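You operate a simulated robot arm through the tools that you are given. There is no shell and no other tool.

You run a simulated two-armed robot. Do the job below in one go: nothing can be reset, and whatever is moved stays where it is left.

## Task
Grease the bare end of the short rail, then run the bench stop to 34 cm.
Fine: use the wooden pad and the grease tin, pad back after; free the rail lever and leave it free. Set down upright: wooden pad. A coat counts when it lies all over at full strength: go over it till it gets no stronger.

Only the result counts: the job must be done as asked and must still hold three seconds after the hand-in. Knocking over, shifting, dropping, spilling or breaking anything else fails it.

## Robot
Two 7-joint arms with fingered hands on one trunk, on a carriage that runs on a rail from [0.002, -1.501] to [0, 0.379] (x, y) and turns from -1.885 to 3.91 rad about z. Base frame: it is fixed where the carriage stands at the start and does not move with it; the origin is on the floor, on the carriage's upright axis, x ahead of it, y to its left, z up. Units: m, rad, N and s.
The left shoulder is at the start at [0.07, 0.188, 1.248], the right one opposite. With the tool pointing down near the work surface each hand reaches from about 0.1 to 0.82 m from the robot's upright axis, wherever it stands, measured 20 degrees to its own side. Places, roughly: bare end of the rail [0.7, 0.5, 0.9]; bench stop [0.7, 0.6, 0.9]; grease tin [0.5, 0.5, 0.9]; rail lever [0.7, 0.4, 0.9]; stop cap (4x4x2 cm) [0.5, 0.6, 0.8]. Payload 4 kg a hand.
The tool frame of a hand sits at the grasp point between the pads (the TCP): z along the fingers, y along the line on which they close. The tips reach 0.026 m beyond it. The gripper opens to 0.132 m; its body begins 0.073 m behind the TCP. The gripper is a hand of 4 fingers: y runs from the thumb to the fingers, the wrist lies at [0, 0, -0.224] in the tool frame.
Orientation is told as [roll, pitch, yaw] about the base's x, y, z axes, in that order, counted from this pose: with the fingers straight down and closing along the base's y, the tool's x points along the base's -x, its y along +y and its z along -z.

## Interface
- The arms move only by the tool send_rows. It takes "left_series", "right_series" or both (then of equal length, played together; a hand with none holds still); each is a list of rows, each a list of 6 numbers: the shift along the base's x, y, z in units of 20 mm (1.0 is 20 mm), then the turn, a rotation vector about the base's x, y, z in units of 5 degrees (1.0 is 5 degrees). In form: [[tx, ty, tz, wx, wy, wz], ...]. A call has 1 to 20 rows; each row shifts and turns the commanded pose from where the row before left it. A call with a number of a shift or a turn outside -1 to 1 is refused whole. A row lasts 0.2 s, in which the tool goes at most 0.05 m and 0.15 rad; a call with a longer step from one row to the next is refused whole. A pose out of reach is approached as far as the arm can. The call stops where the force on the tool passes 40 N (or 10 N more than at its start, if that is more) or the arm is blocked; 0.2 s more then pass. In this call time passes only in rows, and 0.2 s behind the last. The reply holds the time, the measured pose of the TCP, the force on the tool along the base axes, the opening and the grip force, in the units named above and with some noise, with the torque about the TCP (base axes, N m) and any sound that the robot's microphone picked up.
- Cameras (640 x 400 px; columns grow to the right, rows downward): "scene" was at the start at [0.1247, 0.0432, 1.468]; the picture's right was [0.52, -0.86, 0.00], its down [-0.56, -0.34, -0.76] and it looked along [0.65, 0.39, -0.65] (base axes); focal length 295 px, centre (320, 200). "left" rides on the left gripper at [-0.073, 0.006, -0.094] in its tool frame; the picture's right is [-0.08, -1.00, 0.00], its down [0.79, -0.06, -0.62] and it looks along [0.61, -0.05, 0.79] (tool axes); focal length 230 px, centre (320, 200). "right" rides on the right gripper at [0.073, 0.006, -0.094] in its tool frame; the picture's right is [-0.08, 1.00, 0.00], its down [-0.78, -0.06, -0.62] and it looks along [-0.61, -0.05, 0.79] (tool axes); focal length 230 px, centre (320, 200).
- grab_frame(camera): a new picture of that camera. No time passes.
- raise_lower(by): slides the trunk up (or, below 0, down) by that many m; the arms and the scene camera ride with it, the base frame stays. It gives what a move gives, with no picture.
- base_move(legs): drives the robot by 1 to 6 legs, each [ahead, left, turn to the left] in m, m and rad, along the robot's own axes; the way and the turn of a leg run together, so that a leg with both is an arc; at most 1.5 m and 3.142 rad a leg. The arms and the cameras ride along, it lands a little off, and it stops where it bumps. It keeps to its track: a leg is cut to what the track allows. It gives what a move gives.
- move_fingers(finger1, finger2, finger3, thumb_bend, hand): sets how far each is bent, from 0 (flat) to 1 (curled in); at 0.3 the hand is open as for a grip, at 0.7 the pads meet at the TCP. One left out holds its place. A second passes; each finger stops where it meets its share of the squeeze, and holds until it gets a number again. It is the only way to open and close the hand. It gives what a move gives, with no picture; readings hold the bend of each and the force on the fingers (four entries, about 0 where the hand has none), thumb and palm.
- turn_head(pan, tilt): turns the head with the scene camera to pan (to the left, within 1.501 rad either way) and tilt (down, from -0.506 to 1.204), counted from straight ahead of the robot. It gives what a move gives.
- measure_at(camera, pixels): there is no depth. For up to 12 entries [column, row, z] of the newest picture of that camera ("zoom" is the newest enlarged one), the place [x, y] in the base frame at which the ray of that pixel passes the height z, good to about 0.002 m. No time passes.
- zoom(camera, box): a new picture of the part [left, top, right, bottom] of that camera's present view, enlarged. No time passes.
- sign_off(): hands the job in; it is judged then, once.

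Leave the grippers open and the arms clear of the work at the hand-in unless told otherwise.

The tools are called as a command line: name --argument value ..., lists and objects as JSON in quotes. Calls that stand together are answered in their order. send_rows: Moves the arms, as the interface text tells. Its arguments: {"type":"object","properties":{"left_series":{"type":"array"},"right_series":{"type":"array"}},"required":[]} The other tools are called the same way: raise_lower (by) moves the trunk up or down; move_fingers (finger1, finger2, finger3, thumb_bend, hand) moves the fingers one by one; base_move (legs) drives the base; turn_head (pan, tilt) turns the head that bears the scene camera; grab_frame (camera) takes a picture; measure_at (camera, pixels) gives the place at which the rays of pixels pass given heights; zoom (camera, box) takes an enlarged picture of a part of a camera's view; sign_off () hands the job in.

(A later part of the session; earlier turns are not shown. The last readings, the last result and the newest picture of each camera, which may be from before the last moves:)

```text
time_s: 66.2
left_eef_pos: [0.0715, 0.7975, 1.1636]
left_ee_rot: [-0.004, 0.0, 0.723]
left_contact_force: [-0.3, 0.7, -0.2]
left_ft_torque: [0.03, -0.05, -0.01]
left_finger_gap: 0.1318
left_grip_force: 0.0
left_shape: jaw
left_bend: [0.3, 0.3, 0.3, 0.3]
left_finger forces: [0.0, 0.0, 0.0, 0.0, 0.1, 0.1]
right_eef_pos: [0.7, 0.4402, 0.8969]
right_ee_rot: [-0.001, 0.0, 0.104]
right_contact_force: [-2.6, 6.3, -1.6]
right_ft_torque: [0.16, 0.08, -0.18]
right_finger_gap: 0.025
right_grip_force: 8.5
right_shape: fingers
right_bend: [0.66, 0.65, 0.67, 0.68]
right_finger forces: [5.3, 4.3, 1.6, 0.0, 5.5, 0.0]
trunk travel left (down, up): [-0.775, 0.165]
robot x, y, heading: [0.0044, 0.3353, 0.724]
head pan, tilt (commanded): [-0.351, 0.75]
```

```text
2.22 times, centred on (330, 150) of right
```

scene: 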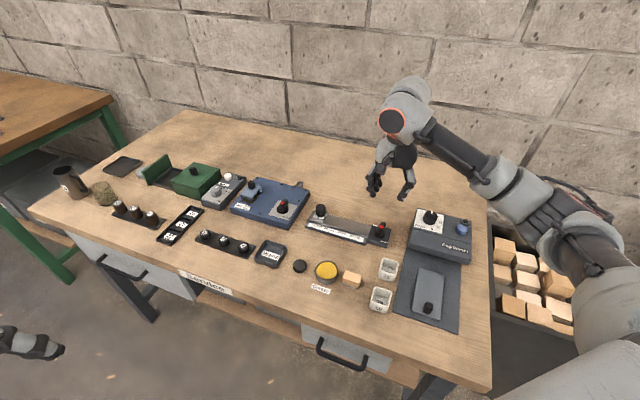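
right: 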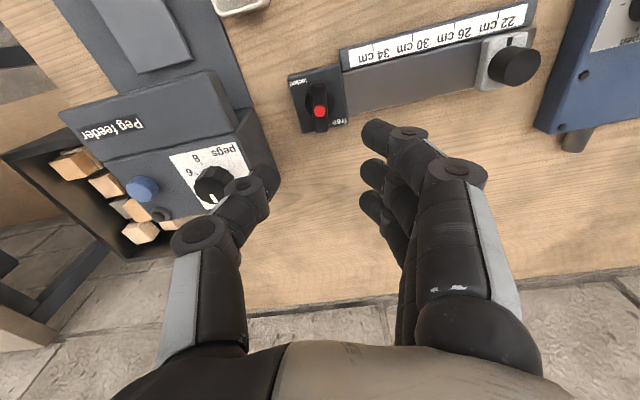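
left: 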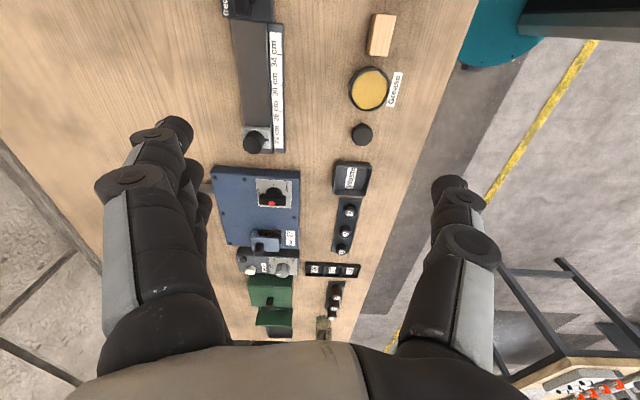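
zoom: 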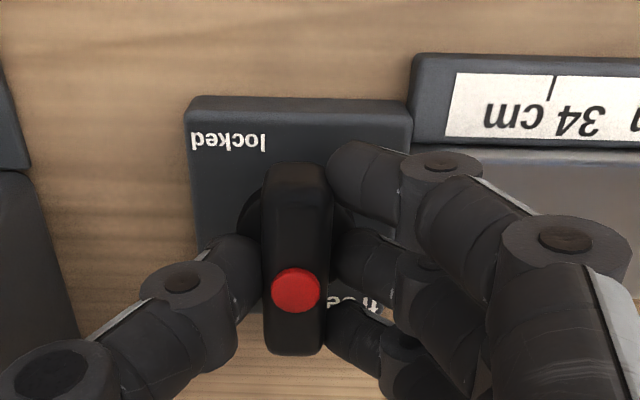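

Torque and gap rise: it has met its end stop. I ease back 4°, open the fingers part-way and rise straight up.

send_rows --right_series '[[0, 0, 0, 0, 0, -0.4], [0, 0, 0, 0, 0, -0.4]]'

move_fingers --hand "right" --finger1 0.55 --finger2 0.55 --finger3 0.55 --thumb_bend 0.55

send_rows --right_series '[[0, 0, 0.6, 0, 0, 0], [0, 0, 1, 0, 0, 0], [0, 0, 1, 0, 0, 0], [0, 0, 1, 0, 0, 0], [0, 0, 1, 0, 0, 0], [0, 0, 1, 0, 0, 0], [0, 0, 1, 0, 0, 0], [0, 0, 1, 0, 0, 0]]'

grab_frame --camera "right"

zoom --camera "right" --box '[280, 40, 380, 140]'

```text
time_s: 66.8
left_eef_pos: [0.0721, 0.7987, 1.1634]
left_ee_rot: [-0.004, -0.001, 0.722]
left_contact_force: [-0.4, -0.5, 0.2]
left_ft_torque: [-0.03, -0.01, 0.02]
left_finger_gap: 0.1317
left_grip_force: 0.1
left_shape: jaw
left_bend: [0.3, 0.3, 0.3, 0.3]
left_finger forces: [0.0, 0.0, 0.0, 0.1, 0.1, 0.1]
right_eef_pos: [0.6996, 0.4404, 0.8963]
right_ee_rot: [-0.002, 0.0, 0.033]
right_contact_force: [-2.7, 4.4, -4.0]
right_ft_torque: [0.13, 0.07, 0.01]
right_finger_gap: 0.0238
right_grip_force: 7.8
right_shape: fingers
right_bend: [0.66, 0.65, 0.67, 0.68]
right_finger forces: [2.9, 3.9, 2.8, 0.0, 5.5, 0.0]
trunk travel left (down, up): [-0.775, 0.165]
robot x, y, heading: [-0.0006, 0.3323, 0.723]
head pan, tilt (commanded): [-0.351, 0.75]
```

```text
time_s: 67.8
left_eef_pos: [0.0712, 0.7962, 1.1644]
left_ee_rot: [-0.001, -0.001, 0.721]
left_contact_force: [0.2, 0.2, -0.2]
left_ft_torque: [0.01, 0.04, 0.0]
left_finger_gap: 0.1318
left_grip_force: 0.0
left_shape: jaw
left_bend: [0.3, 0.3, 0.3, 0.3]
left_finger forces: [0.1, 0.0, 0.0, 0.0, 0.0, 0.0]
right_eef_pos: [0.6987, 0.4393, 0.8964]
right_ee_rot: [0.0, 0.0, 0.032]
right_contact_force: [-0.2, -0.5, 0.4]
right_ft_torque: [0.02, -0.01, -0.03]
right_finger_gap: 0.0537
right_grip_force: 0.1
right_shape: fingers
right_bend: [0.55, 0.55, 0.55, 0.55]
right_finger forces: [0.0, 0.0, 0.1, 0.0, 0.0, 0.0]
trunk travel left (down, up): [-0.775, 0.165]
robot x, y, heading: [0.0018, 0.3341, 0.722]
head pan, tilt (commanded): [-0.351, 0.75]
```

```text
time_s: 69.6
left_eef_pos: [0.0708, 0.7962, 1.1644]
left_ee_rot: [-0.003, -0.001, 0.723]
left_contact_force: [-0.3, 0.9, 0.6]
left_ft_torque: [-0.03, 0.02, 0.03]
left_finger_gap: 0.1319
left_grip_force: 0.0
left_shape: jaw
left_bend: [0.3, 0.3, 0.3, 0.3]
left_finger forces: [0.0, 0.0, 0.1, 0.0, 0.0, 0.1]
right_eef_pos: [0.6985, 0.4413, 1.0502]
right_ee_rot: [-0.002, -0.001, 0.032]
right_contact_force: [-0.4, 0.3, -0.6]
right_ft_torque: [-0.02, 0.01, -0.02]
right_finger_gap: 0.0538
right_grip_force: 0.0
right_shape: fingers
right_bend: [0.55, 0.55, 0.55, 0.55]
right_finger forces: [0.1, 0.1, 0.1, 0.0, 0.1, 0.1]
trunk travel left (down, up): [-0.775, 0.165]
robot x, y, heading: [-0.0013, 0.3376, 0.723]
head pan, tilt (commanded): [-0.351, 0.75]
```

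```text
taken
```

right: 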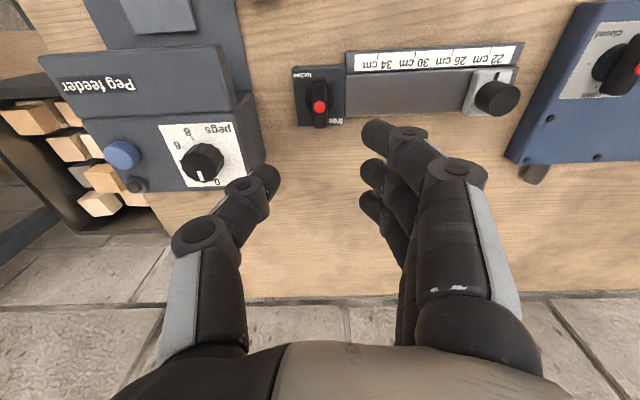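

```text
4.00 times, centred on (330, 90) of right
```

zoom: 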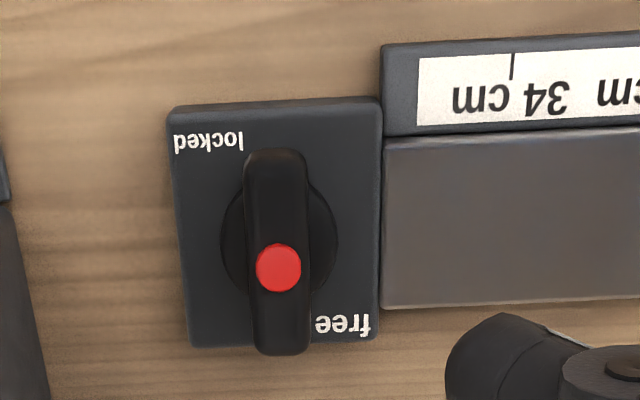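

The lever now stands fully across, at "free". Next the pad: I measure pad and tin again from the present head position to triangulate.

zoom --camera "scene" --box '[285, 245, 415, 325]'

```text
4.92 times, centred on (350, 285) of scene
```

zoom: 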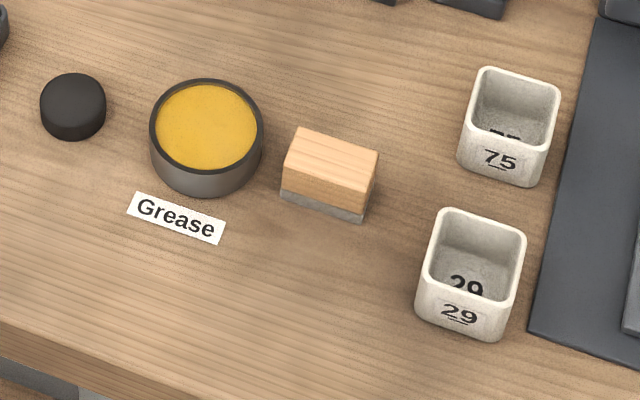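

measure_at --camera "zoom" --pixels '[[298, 130, 0.88], [378, 153, 0.88], [368, 189, 0.88], [284, 166, 0.88], [363, 222, 0.85], [282, 199, 0.85], [207, 79, 0.876], [205, 175, 0.876], [150, 122, 0.876], [263, 133, 0.876], [205, 196, 0.85], [458, 170, 0.85]]'

measure_at --camera "zoom" --pixels '[[416, 305, 0.85], [470, 70, 0.88], [430, 215, 0.88], [498, 333, 0.85], [540, 185, 0.85], [438, 208, 0.88], [207, 127, 0.87], [160, 122, 0.872], [255, 132, 0.872], [207, 86, 0.872], [206, 168, 0.872]]'

```text
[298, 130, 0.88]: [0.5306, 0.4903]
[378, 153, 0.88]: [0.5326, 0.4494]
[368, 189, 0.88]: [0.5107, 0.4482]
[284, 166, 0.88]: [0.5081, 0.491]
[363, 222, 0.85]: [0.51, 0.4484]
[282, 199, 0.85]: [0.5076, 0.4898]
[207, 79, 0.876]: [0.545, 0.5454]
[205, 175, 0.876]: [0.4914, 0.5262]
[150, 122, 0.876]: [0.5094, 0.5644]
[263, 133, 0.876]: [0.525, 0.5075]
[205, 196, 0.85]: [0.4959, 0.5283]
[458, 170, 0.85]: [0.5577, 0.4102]
```

```text
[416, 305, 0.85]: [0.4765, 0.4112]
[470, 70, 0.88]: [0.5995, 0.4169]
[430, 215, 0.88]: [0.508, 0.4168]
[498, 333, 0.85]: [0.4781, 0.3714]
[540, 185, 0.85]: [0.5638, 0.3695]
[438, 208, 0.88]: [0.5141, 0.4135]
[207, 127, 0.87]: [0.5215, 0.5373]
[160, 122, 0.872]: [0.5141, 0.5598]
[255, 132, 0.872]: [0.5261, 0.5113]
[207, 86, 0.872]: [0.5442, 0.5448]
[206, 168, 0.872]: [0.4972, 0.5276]
```

Pad: centre (0.520, 0.4695), 22 × 41 mm, turned about +3°; tin rim centre about (0.521, 0.536), inner diameter about 48 mm. I bring the hand over the pad with yaw 93° and set the fingers to half-open.

send_rows --right_series '[[-0.47, 0.07, -0.05, 0, 0, 0.96], [-0.47, 0.07, -0.05, 0, 0, 0.96], [-0.47, 0.07, -0.05, 0, 0, 0.96], [-0.47, 0.07, -0.05, 0, 0, 0.96], [-0.47, 0.07, -0.05, 0, 0, 0.96], [-0.47, 0.07, -0.05, 0, 0, 0.96], [-0.47, 0.07, -0.05, 0, 0, 0.96], [-0.47, 0.07, -0.05, 0, 0, 0.96], [-0.47, 0.07, -0.05, 0, 0, 0.96], [-0.47, 0.07, -0.05, 0, 0, 0.96], [-0.47, 0.07, -0.05, 0, 0, 0.96], [-0.47, 0.07, -0.05, 0, 0, 0.96], [-0.47, 0.07, -0.05, 0, 0, 0.96], [-0.47, 0.07, -0.05, 0, 0, 0.96], [-0.47, 0.07, -0.05, 0, 0, 0.96], [-0.47, 0.07, -0.05, 0, 0, 0.96], [-0.47, 0.07, -0.05, 0, 0, 0.96], [-0.47, 0.07, -0.05, 0, 0, 0.96], [-0.47, 0.07, -0.05, 0, 0, 0.96]]'

move_fingers --hand "right" --finger1 0.5 --finger2 0.5 --finger3 0.5 --thumb_bend 0.5

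grab_frame --camera "right"

grab_frame --camera "scene"

```text
time_s: 73.6
left_eef_pos: [0.0706, 0.7962, 1.1639]
left_ee_rot: [-0.002, -0.002, 0.724]
left_contact_force: [-0.2, 0.5, -0.5]
left_ft_torque: [-0.03, 0.03, -0.02]
left_finger_gap: 0.1318
left_grip_force: 0.1
left_shape: jaw
left_bend: [0.3, 0.3, 0.3, 0.3]
left_finger forces: [0.1, 0.0, 0.0, 0.0, 0.0, 0.1]
right_eef_pos: [0.5195, 0.4649, 1.0296]
right_ee_rot: [0.002, -0.001, 1.625]
right_contact_force: [0.0, -0.3, 0.6]
right_ft_torque: [0.03, -0.04, 0.0]
right_finger_gap: 0.0539
right_grip_force: 0.1
right_shape: fingers
right_bend: [0.55, 0.55, 0.55, 0.55]
right_finger forces: [0.0, 0.1, 0.0, 0.0, 0.0, 0.0]
trunk travel left (down, up): [-0.775, 0.165]
robot x, y, heading: [-0.0006, 0.3342, 0.726]
head pan, tilt (commanded): [-0.351, 0.75]
```

```text
time_s: 74.6
left_eef_pos: [0.0725, 0.7971, 1.1647]
left_ee_rot: [-0.003, -0.001, 0.722]
left_contact_force: [0.7, 0.0, 0.4]
left_ft_torque: [0.01, 0.02, 0.01]
left_finger_gap: 0.1317
left_grip_force: 0.0
left_shape: jaw
left_bend: [0.3, 0.3, 0.3, 0.3]
left_finger forces: [0.0, 0.1, 0.0, 0.0, 0.0, 0.1]
right_eef_pos: [0.5208, 0.4651, 1.031]
right_ee_rot: [0.002, 0.0, 1.625]
right_contact_force: [-0.3, -0.8, -0.5]
right_ft_torque: [0.05, 0.01, 0.0]
right_finger_gap: 0.0699
right_grip_force: 0.0
right_shape: fingers
right_bend: [0.5, 0.5, 0.5, 0.5]
right_finger forces: [0.0, 0.0, 0.0, 0.0, 0.1, 0.1]
trunk travel left (down, up): [-0.775, 0.165]
robot x, y, heading: [-0.001, 0.3377, 0.729]
head pan, tilt (commanded): [-0.351, 0.75]
```

```text
taken
```

right: 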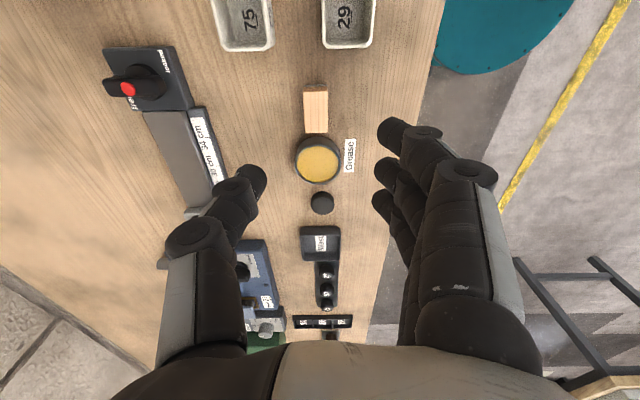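

```text
taken
```

scene: 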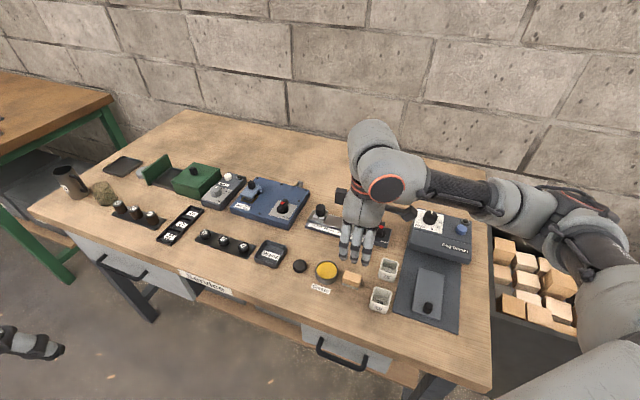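

The right camera looks nicely onto pad and tin. I enlarge and measure them from this side.

zoom --camera "right" --box '[260, 75, 380, 195]'

```text
3.33 times, centred on (320, 135) of right
```

zoom: 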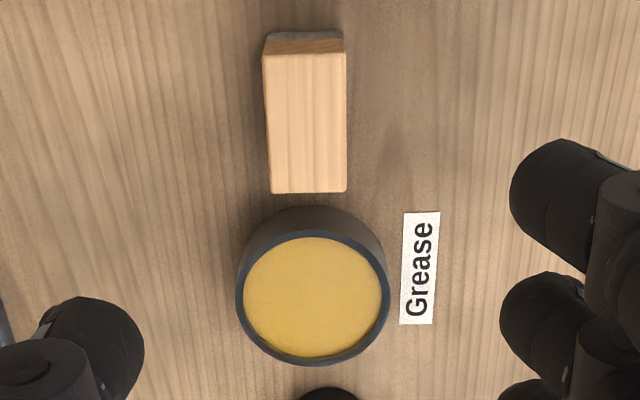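

measure_at --camera "zoom" --pixels '[[263, 53, 0.88], [347, 51, 0.88], [347, 192, 0.88], [271, 193, 0.88], [266, 33, 0.85], [341, 32, 0.85], [235, 295, 0.872], [390, 293, 0.872], [312, 229, 0.872], [313, 366, 0.872], [313, 237, 0.868], [313, 357, 0.868]]'

```text
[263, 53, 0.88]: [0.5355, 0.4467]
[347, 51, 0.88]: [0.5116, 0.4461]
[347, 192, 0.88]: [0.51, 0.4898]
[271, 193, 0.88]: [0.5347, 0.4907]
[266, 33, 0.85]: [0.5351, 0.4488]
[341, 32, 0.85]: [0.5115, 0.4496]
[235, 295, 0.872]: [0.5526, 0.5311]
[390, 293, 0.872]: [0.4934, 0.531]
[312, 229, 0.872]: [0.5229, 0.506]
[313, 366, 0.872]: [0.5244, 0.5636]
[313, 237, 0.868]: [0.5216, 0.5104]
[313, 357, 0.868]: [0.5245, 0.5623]
```

Both views agree: pad centre (0.5215, 0.468), tin centre (0.522, 0.5355). I lower the open hand over the pad to z ≈ 0.889.

send_rows --right_series '[[0.03, 0.05, -1, 0, 0, 0], [0.03, 0.05, -1, 0, 0, 0], [0, 0, -1, 0, 0, 0], [0, 0, -1, 0, 0, 0], [0, 0, -1, 0, 0, 0], [0, 0, -1, 0, 0, 0], [0, 0, -0.8, 0, 0, 0], [0, 0, -0.3, 0, 0, 0]]'

zoom --camera "right" --box '[200, 60, 460, 240]'

zoom --camera "scene" --box '[300, 220, 410, 310]'

```text
time_s: 76.4
left_eef_pos: [0.0704, 0.7972, 1.1643]
left_ee_rot: [-0.001, -0.001, 0.722]
left_contact_force: [-0.2, 0.1, 0.4]
left_ft_torque: [-0.01, -0.01, -0.02]
left_finger_gap: 0.132
left_grip_force: 0.1
left_shape: jaw
left_bend: [0.3, 0.3, 0.3, 0.3]
left_finger forces: [0.1, 0.0, 0.0, 0.0, 0.1, 0.0]
right_eef_pos: [0.5218, 0.4698, 0.8864]
right_ee_rot: [0.0, 0.0, 1.624]
right_contact_force: [-0.9, 0.2, 0.8]
right_ft_torque: [-0.01, -0.02, -0.02]
right_finger_gap: 0.0699
right_grip_force: 0.1
right_shape: fingers
right_bend: [0.5, 0.5, 0.5, 0.5]
right_finger forces: [0.0, 0.1, 0.0, 0.1, 0.1, 0.1]
trunk travel left (down, up): [-0.775, 0.165]
robot x, y, heading: [0.0023, 0.337, 0.724]
head pan, tilt (commanded): [-0.351, 0.75]
```

```text
2.22 times, centred on (330, 150) of right
```

zoom: 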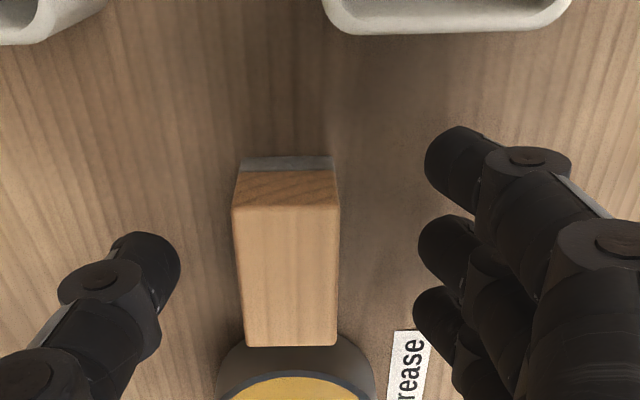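

```text
4.44 times, centred on (355, 265) of scene
```

zoom: 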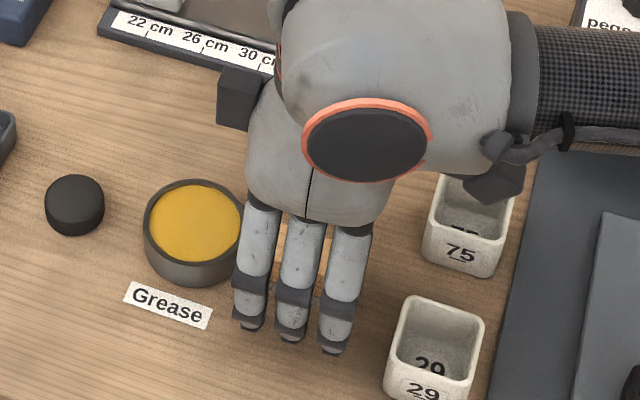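

Pad is between thumb and fingers. I rise 3 mm (to keep the tips clear of the tin rim later) and close on it.

send_rows --right_series '[[0, -0.05, 0.15, 0, 0, 0]]'

move_fingers --hand "right" --finger1 0.75 --finger2 0.75 --finger3 0.75 --thumb_bend 0.75

zoom --camera "right" --box '[200, 60, 460, 240]'

zoom --camera "scene" --box '[300, 220, 410, 310]'

```text
time_s: 76.8
left_eef_pos: [0.0727, 0.796, 1.1639]
left_ee_rot: [-0.001, -0.002, 0.722]
left_contact_force: [0.4, 0.6, 0.1]
left_ft_torque: [0.0, 0.03, -0.01]
left_finger_gap: 0.1319
left_grip_force: 0.1
left_shape: jaw
left_bend: [0.3, 0.3, 0.3, 0.3]
left_finger forces: [0.1, 0.0, 0.1, 0.1, 0.1, 0.1]
right_eef_pos: [0.5223, 0.4677, 0.8894]
right_ee_rot: [0.0, 0.0, 1.625]
right_contact_force: [0.1, -0.1, -0.4]
right_ft_torque: [0.02, 0.05, 0.01]
right_finger_gap: 0.0701
right_grip_force: 0.0
right_shape: fingers
right_bend: [0.5, 0.5, 0.5, 0.5]
right_finger forces: [0.0, 0.1, 0.0, 0.0, 0.0, 0.1]
trunk travel left (down, up): [-0.775, 0.165]
robot x, y, heading: [-0.0011, 0.3331, 0.721]
head pan, tilt (commanded): [-0.351, 0.75]
```

```text
time_s: 77.8
left_eef_pos: [0.0714, 0.7983, 1.1648]
left_ee_rot: [0.0, -0.002, 0.723]
left_contact_force: [-0.7, -0.9, -0.5]
left_ft_torque: [0.01, 0.02, 0.02]
left_finger_gap: 0.132
left_grip_force: 0.0
left_shape: jaw
left_bend: [0.3, 0.3, 0.3, 0.3]
left_finger forces: [0.0, 0.0, 0.0, 0.1, 0.1, 0.0]
right_eef_pos: [0.5213, 0.4684, 0.8902]
right_ee_rot: [0.0, 0.0, 1.627]
right_contact_force: [-0.1, 0.3, -1.0]
right_ft_torque: [0.02, -0.02, -0.01]
right_finger_gap: 0.0215
right_grip_force: 21.8
right_shape: fingers
right_bend: [0.74, 0.71, 0.72, 0.66]
right_finger forces: [4.1, 10.4, 7.8, 0.0, 20.2, 0.0]
trunk travel left (down, up): [-0.775, 0.165]
robot x, y, heading: [0.0026, 0.3383, 0.723]
head pan, tilt (commanded): [-0.351, 0.75]
```

```text
2.22 times, centred on (330, 150) of right
```

zoom: 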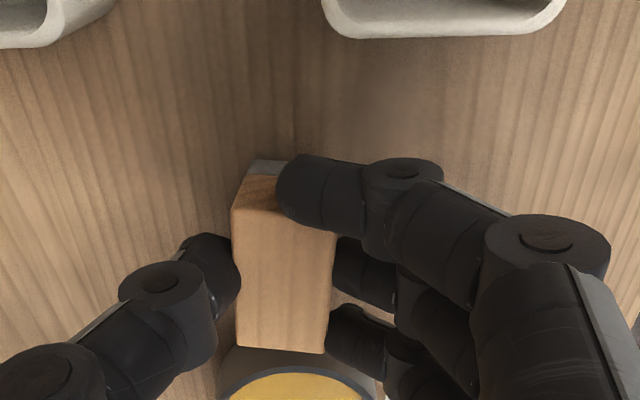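

```text
4.44 times, centred on (355, 265) of scene
```

zoom: 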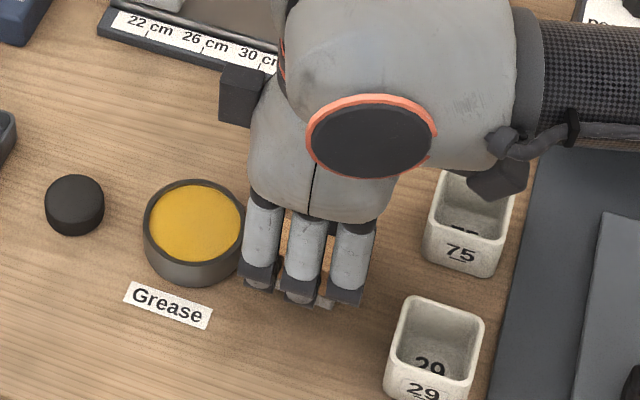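

Grip force 21.8 N with all fingers touching. Finger 1 sits near the pad's end; I zoom in to see whether it lies on the side or rides over the corner.

zoom --camera "right" --box '[280, 115, 380, 215]'

zoom --camera "scene" --box '[345, 255, 390, 300]'

```text
4.00 times, centred on (330, 165) of right
```

zoom: 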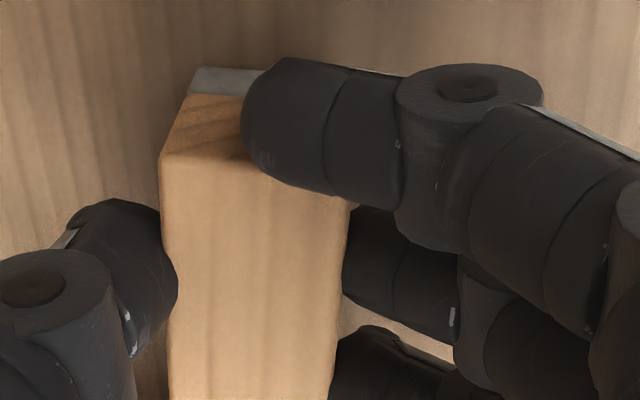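

```text
8.89 times, centred on (368, 278) of scene
```

zoom: 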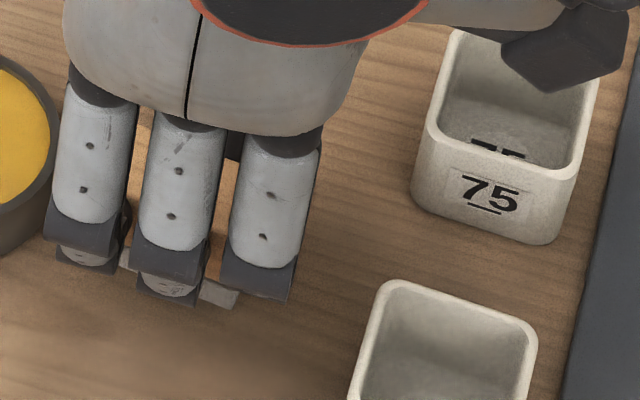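

Finger 1 hooks just past the pad's right-hand end, so the hand sits a few mm too far to −y. I open slightly, shift 5 mm to +y and grip again.

move_fingers --hand "right" --finger1 0.55 --finger2 0.55 --finger3 0.55 --thumb_bend 0.55

zoom --camera "right" --box '[240, 90, 400, 230]'

zoom --camera "scene" --box '[315, 245, 390, 305]'

```text
time_s: 78.8
left_eef_pos: [0.0713, 0.7968, 1.1642]
left_ee_rot: [-0.002, -0.001, 0.722]
left_contact_force: [-0.6, -0.9, -0.7]
left_ft_torque: [-0.04, -0.01, 0.03]
left_finger_gap: 0.1318
left_grip_force: 0.1
left_shape: jaw
left_bend: [0.3, 0.3, 0.3, 0.3]
left_finger forces: [0.1, 0.0, 0.0, 0.0, 0.0, 0.0]
right_eef_pos: [0.5219, 0.469, 0.89]
right_ee_rot: [-0.001, 0.0, 1.625]
right_contact_force: [-0.3, 0.5, -0.3]
right_ft_torque: [0.0, 0.0, 0.03]
right_finger_gap: 0.0538
right_grip_force: 0.2
right_shape: fingers
right_bend: [0.55, 0.55, 0.55, 0.55]
right_finger forces: [0.0, 0.0, 0.0, 0.0, 0.0, 0.0]
trunk travel left (down, up): [-0.775, 0.165]
robot x, y, heading: [-0.0026, 0.3337, 0.728]
head pan, tilt (commanded): [-0.351, 0.75]
```

```text
2.86 times, centred on (320, 160) of right
```

zoom: 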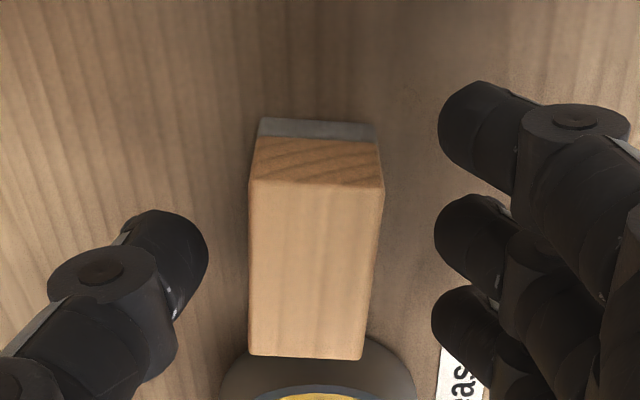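

```text
6.67 times, centred on (352, 275) of scene
```

zoom: 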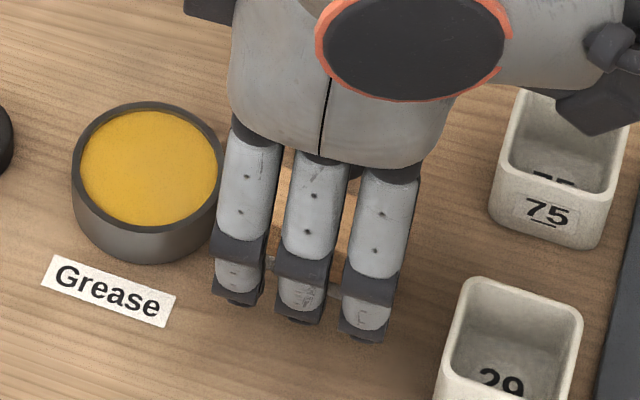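

Seen from the hand camera, the fingers need to go about 6 mm to +y and turn about −3°. I correct that and close again.

send_rows --right_series '[[0, 0.15, 0, 0, 0, -0.35], [0, 0.15, 0, 0, 0, -0.35]]'

zoom --camera "right" --box '[240, 90, 400, 230]'

move_fingers --hand "right" --finger1 0.75 --finger2 0.75 --finger3 0.75 --thumb_bend 0.75

zoom --camera "right" --box '[240, 90, 400, 230]'

zoom --camera "scene" --box '[315, 245, 390, 305]'

```text
time_s: 79.4
left_eef_pos: [0.072, 0.7982, 1.1647]
left_ee_rot: [-0.003, -0.002, 0.722]
left_contact_force: [0.5, -0.3, -0.5]
left_ft_torque: [-0.02, 0.01, -0.02]
left_finger_gap: 0.1321
left_grip_force: 0.3
left_shape: jaw
left_bend: [0.3, 0.3, 0.3, 0.3]
left_finger forces: [0.1, 0.0, 0.0, 0.1, 0.1, 0.1]
right_eef_pos: [0.5224, 0.4741, 0.8895]
right_ee_rot: [0.001, 0.001, 1.564]
right_contact_force: [0.9, 0.4, 0.6]
right_ft_torque: [0.02, 0.0, 0.0]
right_finger_gap: 0.0537
right_grip_force: 0.0
right_shape: fingers
right_bend: [0.55, 0.55, 0.55, 0.55]
right_finger forces: [0.0, 0.0, 0.1, 0.0, 0.0, 0.1]
trunk travel left (down, up): [-0.775, 0.165]
robot x, y, heading: [-0.0015, 0.3364, 0.722]
head pan, tilt (commanded): [-0.351, 0.75]
```

```text
2.86 times, centred on (320, 160) of right
```

zoom: 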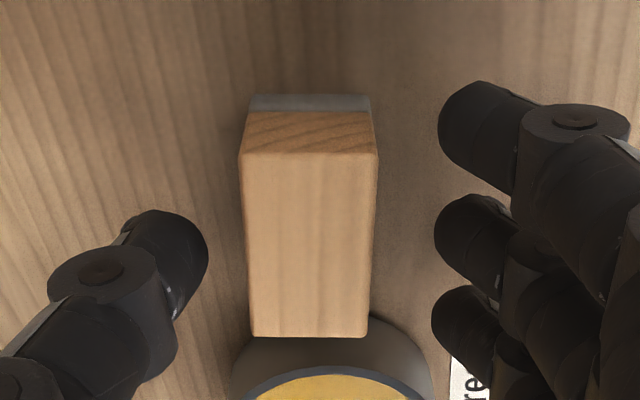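

```text
time_s: 80.4
left_eef_pos: [0.0728, 0.7965, 1.1638]
left_ee_rot: [-0.002, -0.004, 0.724]
left_contact_force: [-0.8, -0.2, 0.0]
left_ft_torque: [-0.01, 0.01, 0.02]
left_finger_gap: 0.1318
left_grip_force: 0.0
left_shape: jaw
left_bend: [0.3, 0.3, 0.3, 0.3]
left_finger forces: [0.1, 0.1, 0.1, 0.0, 0.0, 0.1]
right_eef_pos: [0.5227, 0.4736, 0.8907]
right_ee_rot: [0.0, 0.0, 1.564]
right_contact_force: [0.2, -0.5, -0.7]
right_ft_torque: [0.0, -0.02, -0.01]
right_finger_gap: 0.0298
right_grip_force: 22.3
right_shape: fingers
right_bend: [0.72, 0.72, 0.72, 0.65]
right_finger forces: [7.8, 7.7, 7.3, 0.1, 22.6, 0.0]
trunk travel left (down, up): [-0.775, 0.165]
robot x, y, heading: [-0.0011, 0.3316, 0.725]
head pan, tilt (commanded): [-0.351, 0.75]
```

```text
2.86 times, centred on (320, 160) of right
```

zoom: 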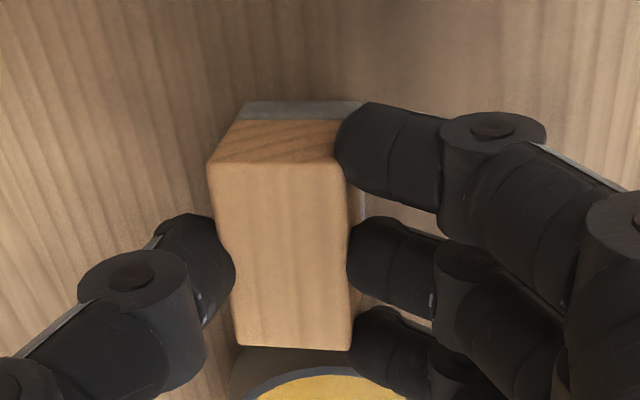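

```text
6.67 times, centred on (352, 275) of scene
```

zoom: 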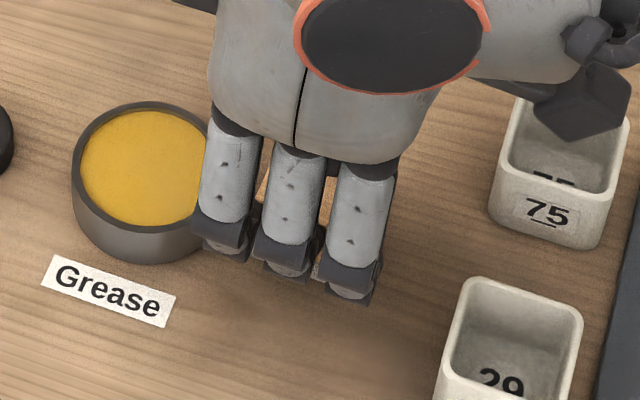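

All three fingers press equally (7.6 N each) against the thumb. I lift 60 mm and look at how the pad hangs.

send_rows --right_series '[[0, 0, 0.4, 0, 0, 0], [0, 0, 0.8, 0, 0, 0], [0, 0, 1, 0, 0, 0], [0, 0, 0.8, 0, 0, 0]]'

zoom --camera "right" --box '[240, 90, 400, 230]'

zoom --camera "scene" --box '[310, 220, 400, 300]'

```text
time_s: 81.4
left_eef_pos: [0.0714, 0.7969, 1.1633]
left_ee_rot: [-0.001, -0.001, 0.722]
left_contact_force: [0.5, 0.3, -0.5]
left_ft_torque: [-0.02, 0.03, -0.01]
left_finger_gap: 0.1318
left_grip_force: 0.0
left_shape: jaw
left_bend: [0.3, 0.3, 0.3, 0.3]
left_finger forces: [0.1, 0.0, 0.1, 0.0, 0.0, 0.0]
right_eef_pos: [0.5211, 0.4716, 0.9498]
right_ee_rot: [0.0, -0.001, 1.564]
right_contact_force: [-0.6, 0.1, -0.5]
right_ft_torque: [0.0, 0.0, 0.01]
right_finger_gap: 0.0296
right_grip_force: 22.6
right_shape: fingers
right_bend: [0.72, 0.72, 0.72, 0.65]
right_finger forces: [7.8, 7.6, 7.4, 0.1, 22.7, 0.0]
trunk travel left (down, up): [-0.775, 0.165]
robot x, y, heading: [-0.0002, 0.335, 0.728]
head pan, tilt (commanded): [-0.351, 0.75]
```

```text
2.86 times, centred on (320, 160) of right
```

zoom: 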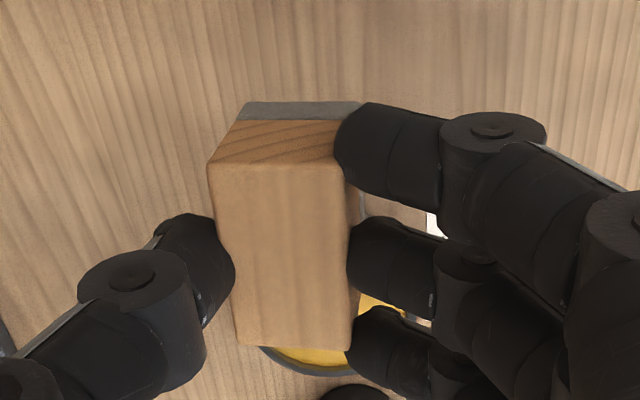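

```text
5.00 times, centred on (355, 260) of scene
```

zoom: 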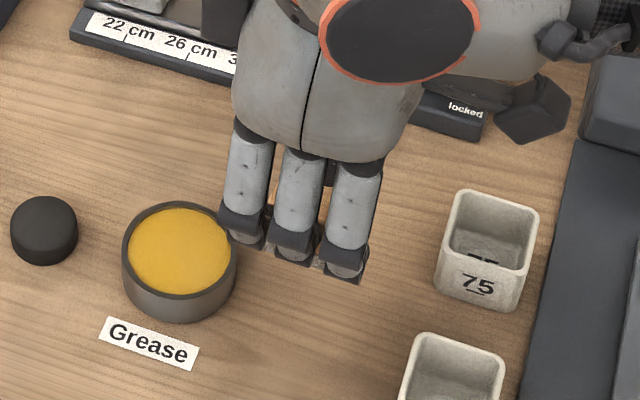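

Held firmly and level. I measure where the pad's top sits relative to the hand (its top is now about z 0.939, bottom 0.909).

zoom --camera "right" --box '[240, 90, 400, 230]'

measure_at --camera "zoom" --pixels '[[208, 165, 0.939], [340, 165, 0.939], [236, 347, 0.939], [350, 350, 0.939], [240, 118, 0.909], [245, 102, 0.909], [362, 102, 0.909], [310, 370, 0.87]]'

```text
2.86 times, centred on (320, 160) of right
```

zoom: 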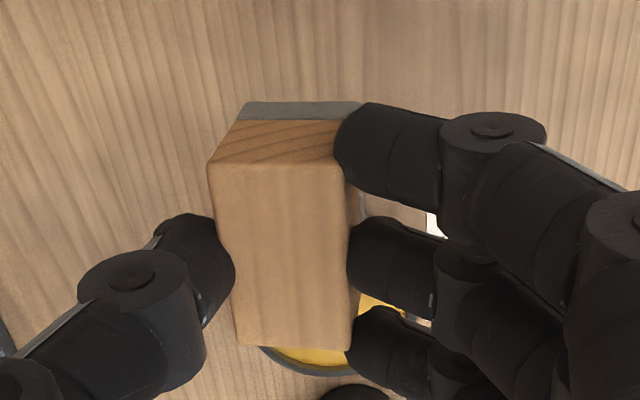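

```text
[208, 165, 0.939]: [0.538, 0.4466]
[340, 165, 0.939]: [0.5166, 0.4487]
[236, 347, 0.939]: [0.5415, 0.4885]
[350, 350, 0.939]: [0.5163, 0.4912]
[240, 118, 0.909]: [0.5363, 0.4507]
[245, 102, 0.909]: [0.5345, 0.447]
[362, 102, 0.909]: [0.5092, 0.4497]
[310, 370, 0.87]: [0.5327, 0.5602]
```

The pad looks tilted a few degrees (top toward the thumb, bottom toward the fingers) and turned about −5°. I zoom in further to quantify.

zoom --camera "right" --box '[285, 115, 375, 220]'

zoom --camera "scene" --box '[345, 250, 390, 285]'

```text
3.81 times, centred on (330, 168) of right
```

zoom: 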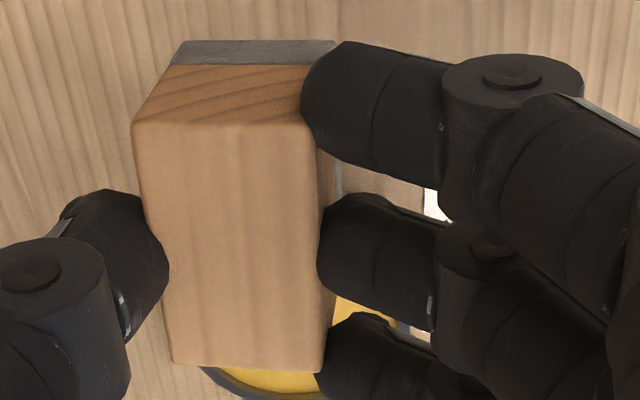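

```text
11.43 times, centred on (368, 268) of scene
```

zoom: 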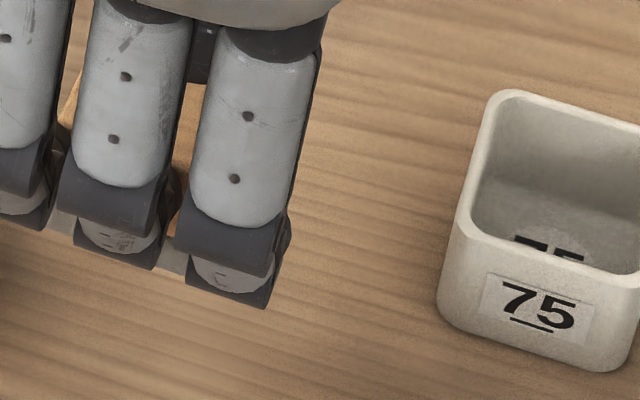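

The vertical edges miss the plumb point: tilt about 8° around y. I level the pad by turning the hand −8° about y and +5° about z, and raise it slightly.

send_rows --right_series '[[0, 0, 0.3, 0, -0.55, 0.33], [0, 0, 0.3, 0, -0.55, 0.33], [0, 0, 0, 0, -0.5, 0.33]]'

zoom --camera "right" --box '[285, 115, 375, 220]'

grab_frame --camera "right"

```text
time_s: 82.2
left_eef_pos: [0.071, 0.7971, 1.1644]
left_ee_rot: [-0.001, -0.003, 0.723]
left_contact_force: [-0.9, -1.0, -1.6]
left_ft_torque: [0.01, 0.01, -0.01]
left_finger_gap: 0.1316
left_grip_force: 0.0
left_shape: jaw
left_bend: [0.3, 0.3, 0.3, 0.3]
left_finger forces: [0.1, 0.0, 0.1, 0.1, 0.1, 0.1]
right_eef_pos: [0.5219, 0.4736, 0.9623]
right_ee_rot: [-0.141, 0.004, 1.651]
right_contact_force: [0.3, -0.1, -0.6]
right_ft_torque: [0.0, -0.02, 0.01]
right_finger_gap: 0.0295
right_grip_force: 22.5
right_shape: fingers
right_bend: [0.72, 0.72, 0.72, 0.65]
right_finger forces: [7.8, 7.6, 7.4, 0.0, 22.7, 0.0]
trunk travel left (down, up): [-0.775, 0.165]
robot x, y, heading: [-0.0014, 0.3334, 0.724]
head pan, tilt (commanded): [-0.351, 0.75]
```

```text
3.81 times, centred on (330, 168) of right
```

zoom: 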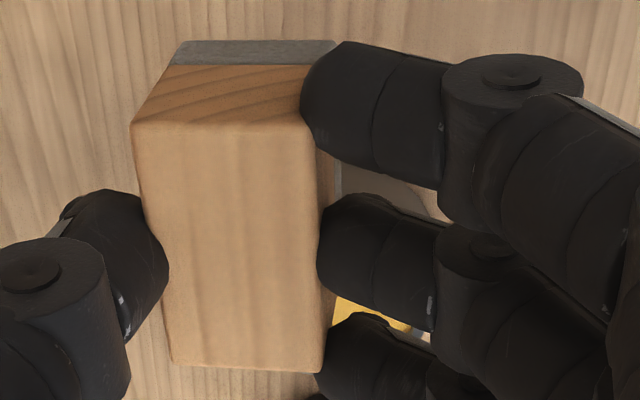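

```text
taken
```

right: 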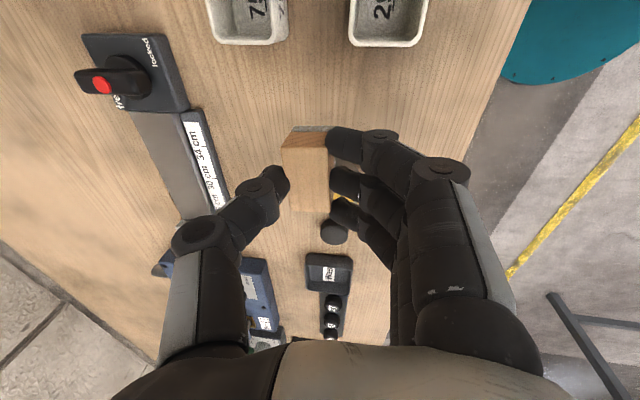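

Now I check level: measure top corners at z 0.951 and the bottom edge corners at z 0.921.

zoom --camera "right" --box '[285, 115, 375, 220]'

measure_at --camera "zoom" --pixels '[[132, 125, 0.951], [318, 125, 0.951], [172, 364, 0.951], [322, 372, 0.951], [185, 42, 0.921], [335, 42, 0.921], [170, 64, 0.926]]'

```text
3.81 times, centred on (330, 168) of right
```

zoom: 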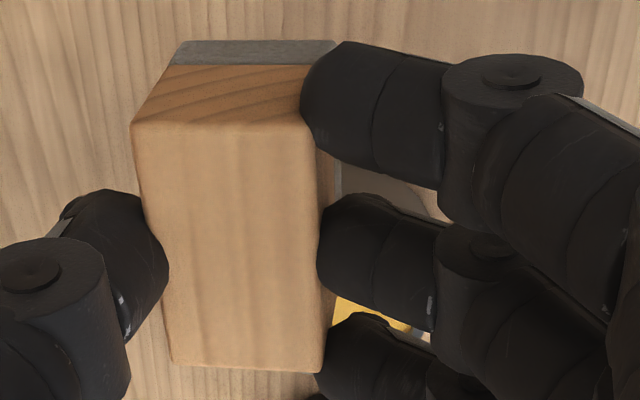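

```text
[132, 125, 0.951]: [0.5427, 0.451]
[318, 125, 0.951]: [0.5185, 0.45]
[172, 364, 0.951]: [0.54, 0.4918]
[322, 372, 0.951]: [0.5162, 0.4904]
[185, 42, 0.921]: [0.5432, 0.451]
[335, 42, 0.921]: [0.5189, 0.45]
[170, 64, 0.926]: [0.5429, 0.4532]
```

Level now: top and bottom corners coincide. Pad centre is +7.5 mm x, −3 mm y from the TCP, its bottom about 40 mm under the TCP. I move it over the tin centre (0.522, 0.5355), i.e. TCP to (0.5145, 0.538).

send_rows --right_series '[[-0.0925, 0.81, 0, 0, 0, -0.15], [-0.0925, 0.81, 0, 0, 0, -0.15], [-0.0925, 0.81, 0, 0, 0, -0.15], [-0.0925, 0.81, 0, 0, 0, -0.15]]'

zoom --camera "right" --box '[240, 90, 400, 230]'

zoom --camera "scene" --box '[290, 220, 380, 300]'

```text
time_s: 83.2
left_eef_pos: [0.0715, 0.799, 1.1631]
left_ee_rot: [-0.003, -0.002, 0.721]
left_contact_force: [-1.6, 0.0, -1.1]
left_ft_torque: [-0.02, 0.0, 0.0]
left_finger_gap: 0.1321
left_grip_force: 0.0
left_shape: jaw
left_bend: [0.3, 0.3, 0.3, 0.3]
left_finger forces: [0.1, 0.0, 0.0, 0.0, 0.0, 0.1]
right_eef_pos: [0.5139, 0.5393, 0.962]
right_ee_rot: [-0.139, 0.006, 1.596]
right_contact_force: [-0.6, -0.2, -0.6]
right_ft_torque: [-0.03, 0.0, 0.01]
right_finger_gap: 0.0296
right_grip_force: 23.2
right_shape: fingers
right_bend: [0.72, 0.72, 0.72, 0.65]
right_finger forces: [7.9, 7.6, 7.5, 0.1, 22.7, 0.0]
trunk travel left (down, up): [-0.775, 0.165]
robot x, y, heading: [-0.0017, 0.3306, 0.721]
head pan, tilt (commanded): [-0.351, 0.75]
```

```text
2.86 times, centred on (320, 160) of right
```

zoom: 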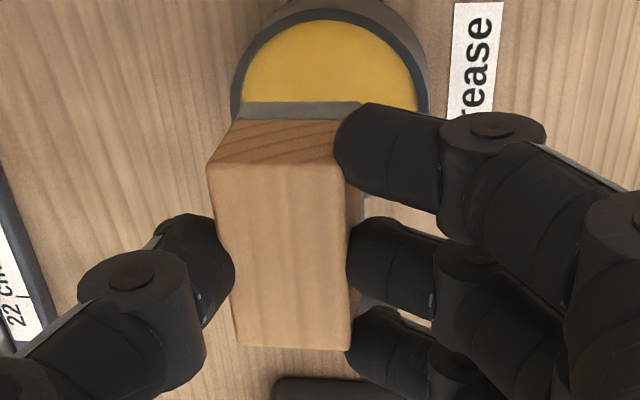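

```text
5.00 times, centred on (335, 260) of scene
```

zoom: 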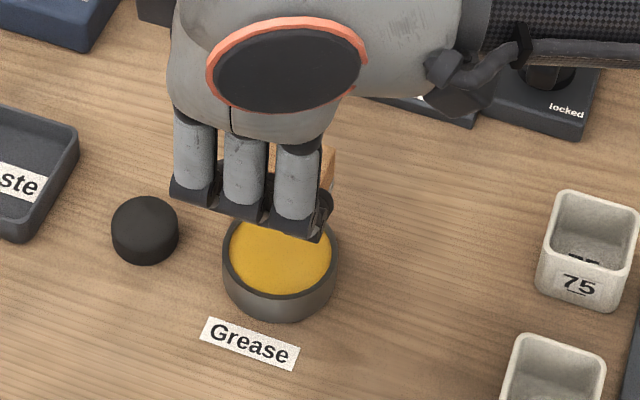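

I check the tin against the pad in the same camera picture.

zoom --camera "right" --box '[240, 80, 400, 220]'

measure_at --camera "zoom" --pixels '[[330, 38, 0.872], [330, 48, 0.87], [244, 135, 0.87], [416, 135, 0.87], [208, 193, 0.951], [236, 375, 0.951], [350, 378, 0.951], [247, 131, 0.921], [363, 131, 0.921]]'

```text
2.86 times, centred on (320, 150) of right
```

zoom: 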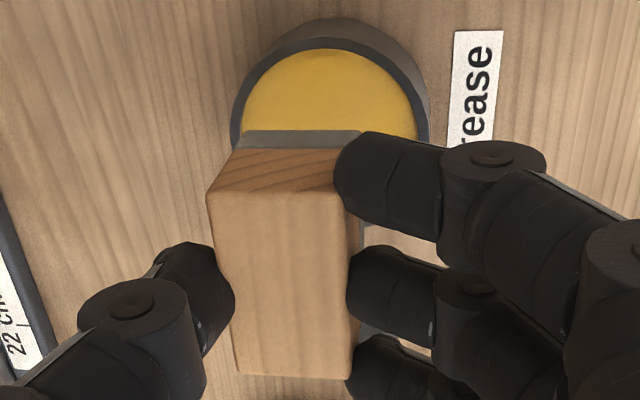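

```text
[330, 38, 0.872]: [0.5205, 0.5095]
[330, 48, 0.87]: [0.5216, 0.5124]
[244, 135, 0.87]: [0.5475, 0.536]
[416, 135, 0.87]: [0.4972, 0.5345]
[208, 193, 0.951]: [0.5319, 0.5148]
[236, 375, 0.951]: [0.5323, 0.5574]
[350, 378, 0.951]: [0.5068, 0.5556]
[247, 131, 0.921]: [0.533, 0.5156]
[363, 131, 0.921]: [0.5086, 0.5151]
```

Pad and tin centres agree within 2 mm in x. I correct x by +2 mm and descend 42 mm, to just above the rim.

send_rows --right_series '[[0.05, 0.02, -0.7, 0, 0, 0], [0.05, 0.02, -0.7, 0, 0, 0], [0, 0, -0.7, 0, 0, 0]]'

zoom --camera "right" --box '[240, 80, 400, 220]'

zoom --camera "scene" --box '[300, 240, 370, 300]'

```text
time_s: 84.0
left_eef_pos: [0.071, 0.796, 1.1636]
left_ee_rot: [-0.003, -0.002, 0.723]
left_contact_force: [-0.8, -0.6, -0.8]
left_ft_torque: [0.03, 0.03, 0.03]
left_finger_gap: 0.1318
left_grip_force: 0.0
left_shape: jaw
left_bend: [0.3, 0.3, 0.3, 0.3]
left_finger forces: [0.0, 0.0, 0.0, 0.0, 0.1, 0.1]
right_eef_pos: [0.5154, 0.5367, 0.9207]
right_ee_rot: [-0.141, 0.005, 1.599]
right_contact_force: [0.2, -0.5, 0.0]
right_ft_torque: [-0.01, -0.01, 0.0]
right_finger_gap: 0.0298
right_grip_force: 22.4
right_shape: fingers
right_bend: [0.72, 0.72, 0.72, 0.65]
right_finger forces: [7.7, 7.7, 7.4, 0.0, 22.8, 0.0]
trunk travel left (down, up): [-0.775, 0.165]
robot x, y, heading: [0.0017, 0.3364, 0.726]
head pan, tilt (commanded): [-0.351, 0.75]
```

```text
2.86 times, centred on (320, 150) of right
```

zoom: 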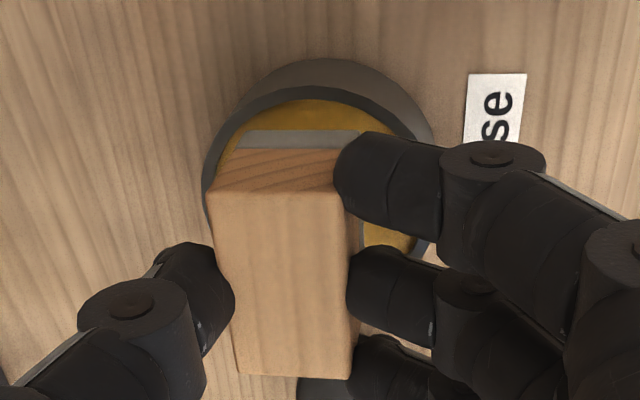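

```text
6.67 times, centred on (335, 270) of scene
```

zoom: 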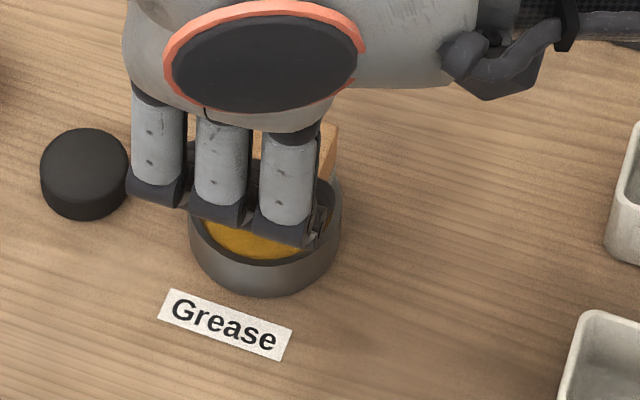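

Clear so far; pad lies inside the rim. I descend in small steps of 4 mm, watching the force.

send_rows --right_series '[[0, 0, -0.2, 0, 0, 0], [0, 0, -0.2, 0, 0, 0], [0, 0, -0.15, 0, 0, 0]]'

zoom --camera "right" --box '[240, 80, 400, 220]'

```text
time_s: 84.8
left_eef_pos: [0.0709, 0.796, 1.1634]
left_ee_rot: [-0.003, -0.001, 0.724]
left_contact_force: [-0.3, -0.8, 0.9]
left_ft_torque: [0.0, 0.01, -0.01]
left_finger_gap: 0.1317
left_grip_force: 0.0
left_shape: jaw
left_bend: [0.3, 0.3, 0.3, 0.3]
left_finger forces: [0.0, 0.0, 0.1, 0.0, 0.0, 0.0]
right_eef_pos: [0.5151, 0.5391, 0.9094]
right_ee_rot: [-0.141, 0.005, 1.597]
right_contact_force: [0.0, 0.6, -1.1]
right_ft_torque: [-0.01, 0.01, -0.01]
right_finger_gap: 0.0299
right_grip_force: 23.2
right_shape: fingers
right_bend: [0.72, 0.72, 0.72, 0.65]
right_finger forces: [7.6, 7.7, 7.4, 0.0, 22.7, 0.0]
trunk travel left (down, up): [-0.775, 0.165]
robot x, y, heading: [0.0021, 0.3362, 0.725]
head pan, tilt (commanded): [-0.351, 0.75]
```

```text
2.86 times, centred on (320, 150) of right
```

zoom: 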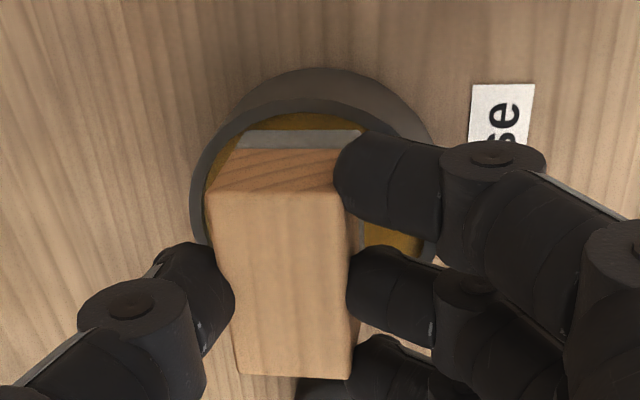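

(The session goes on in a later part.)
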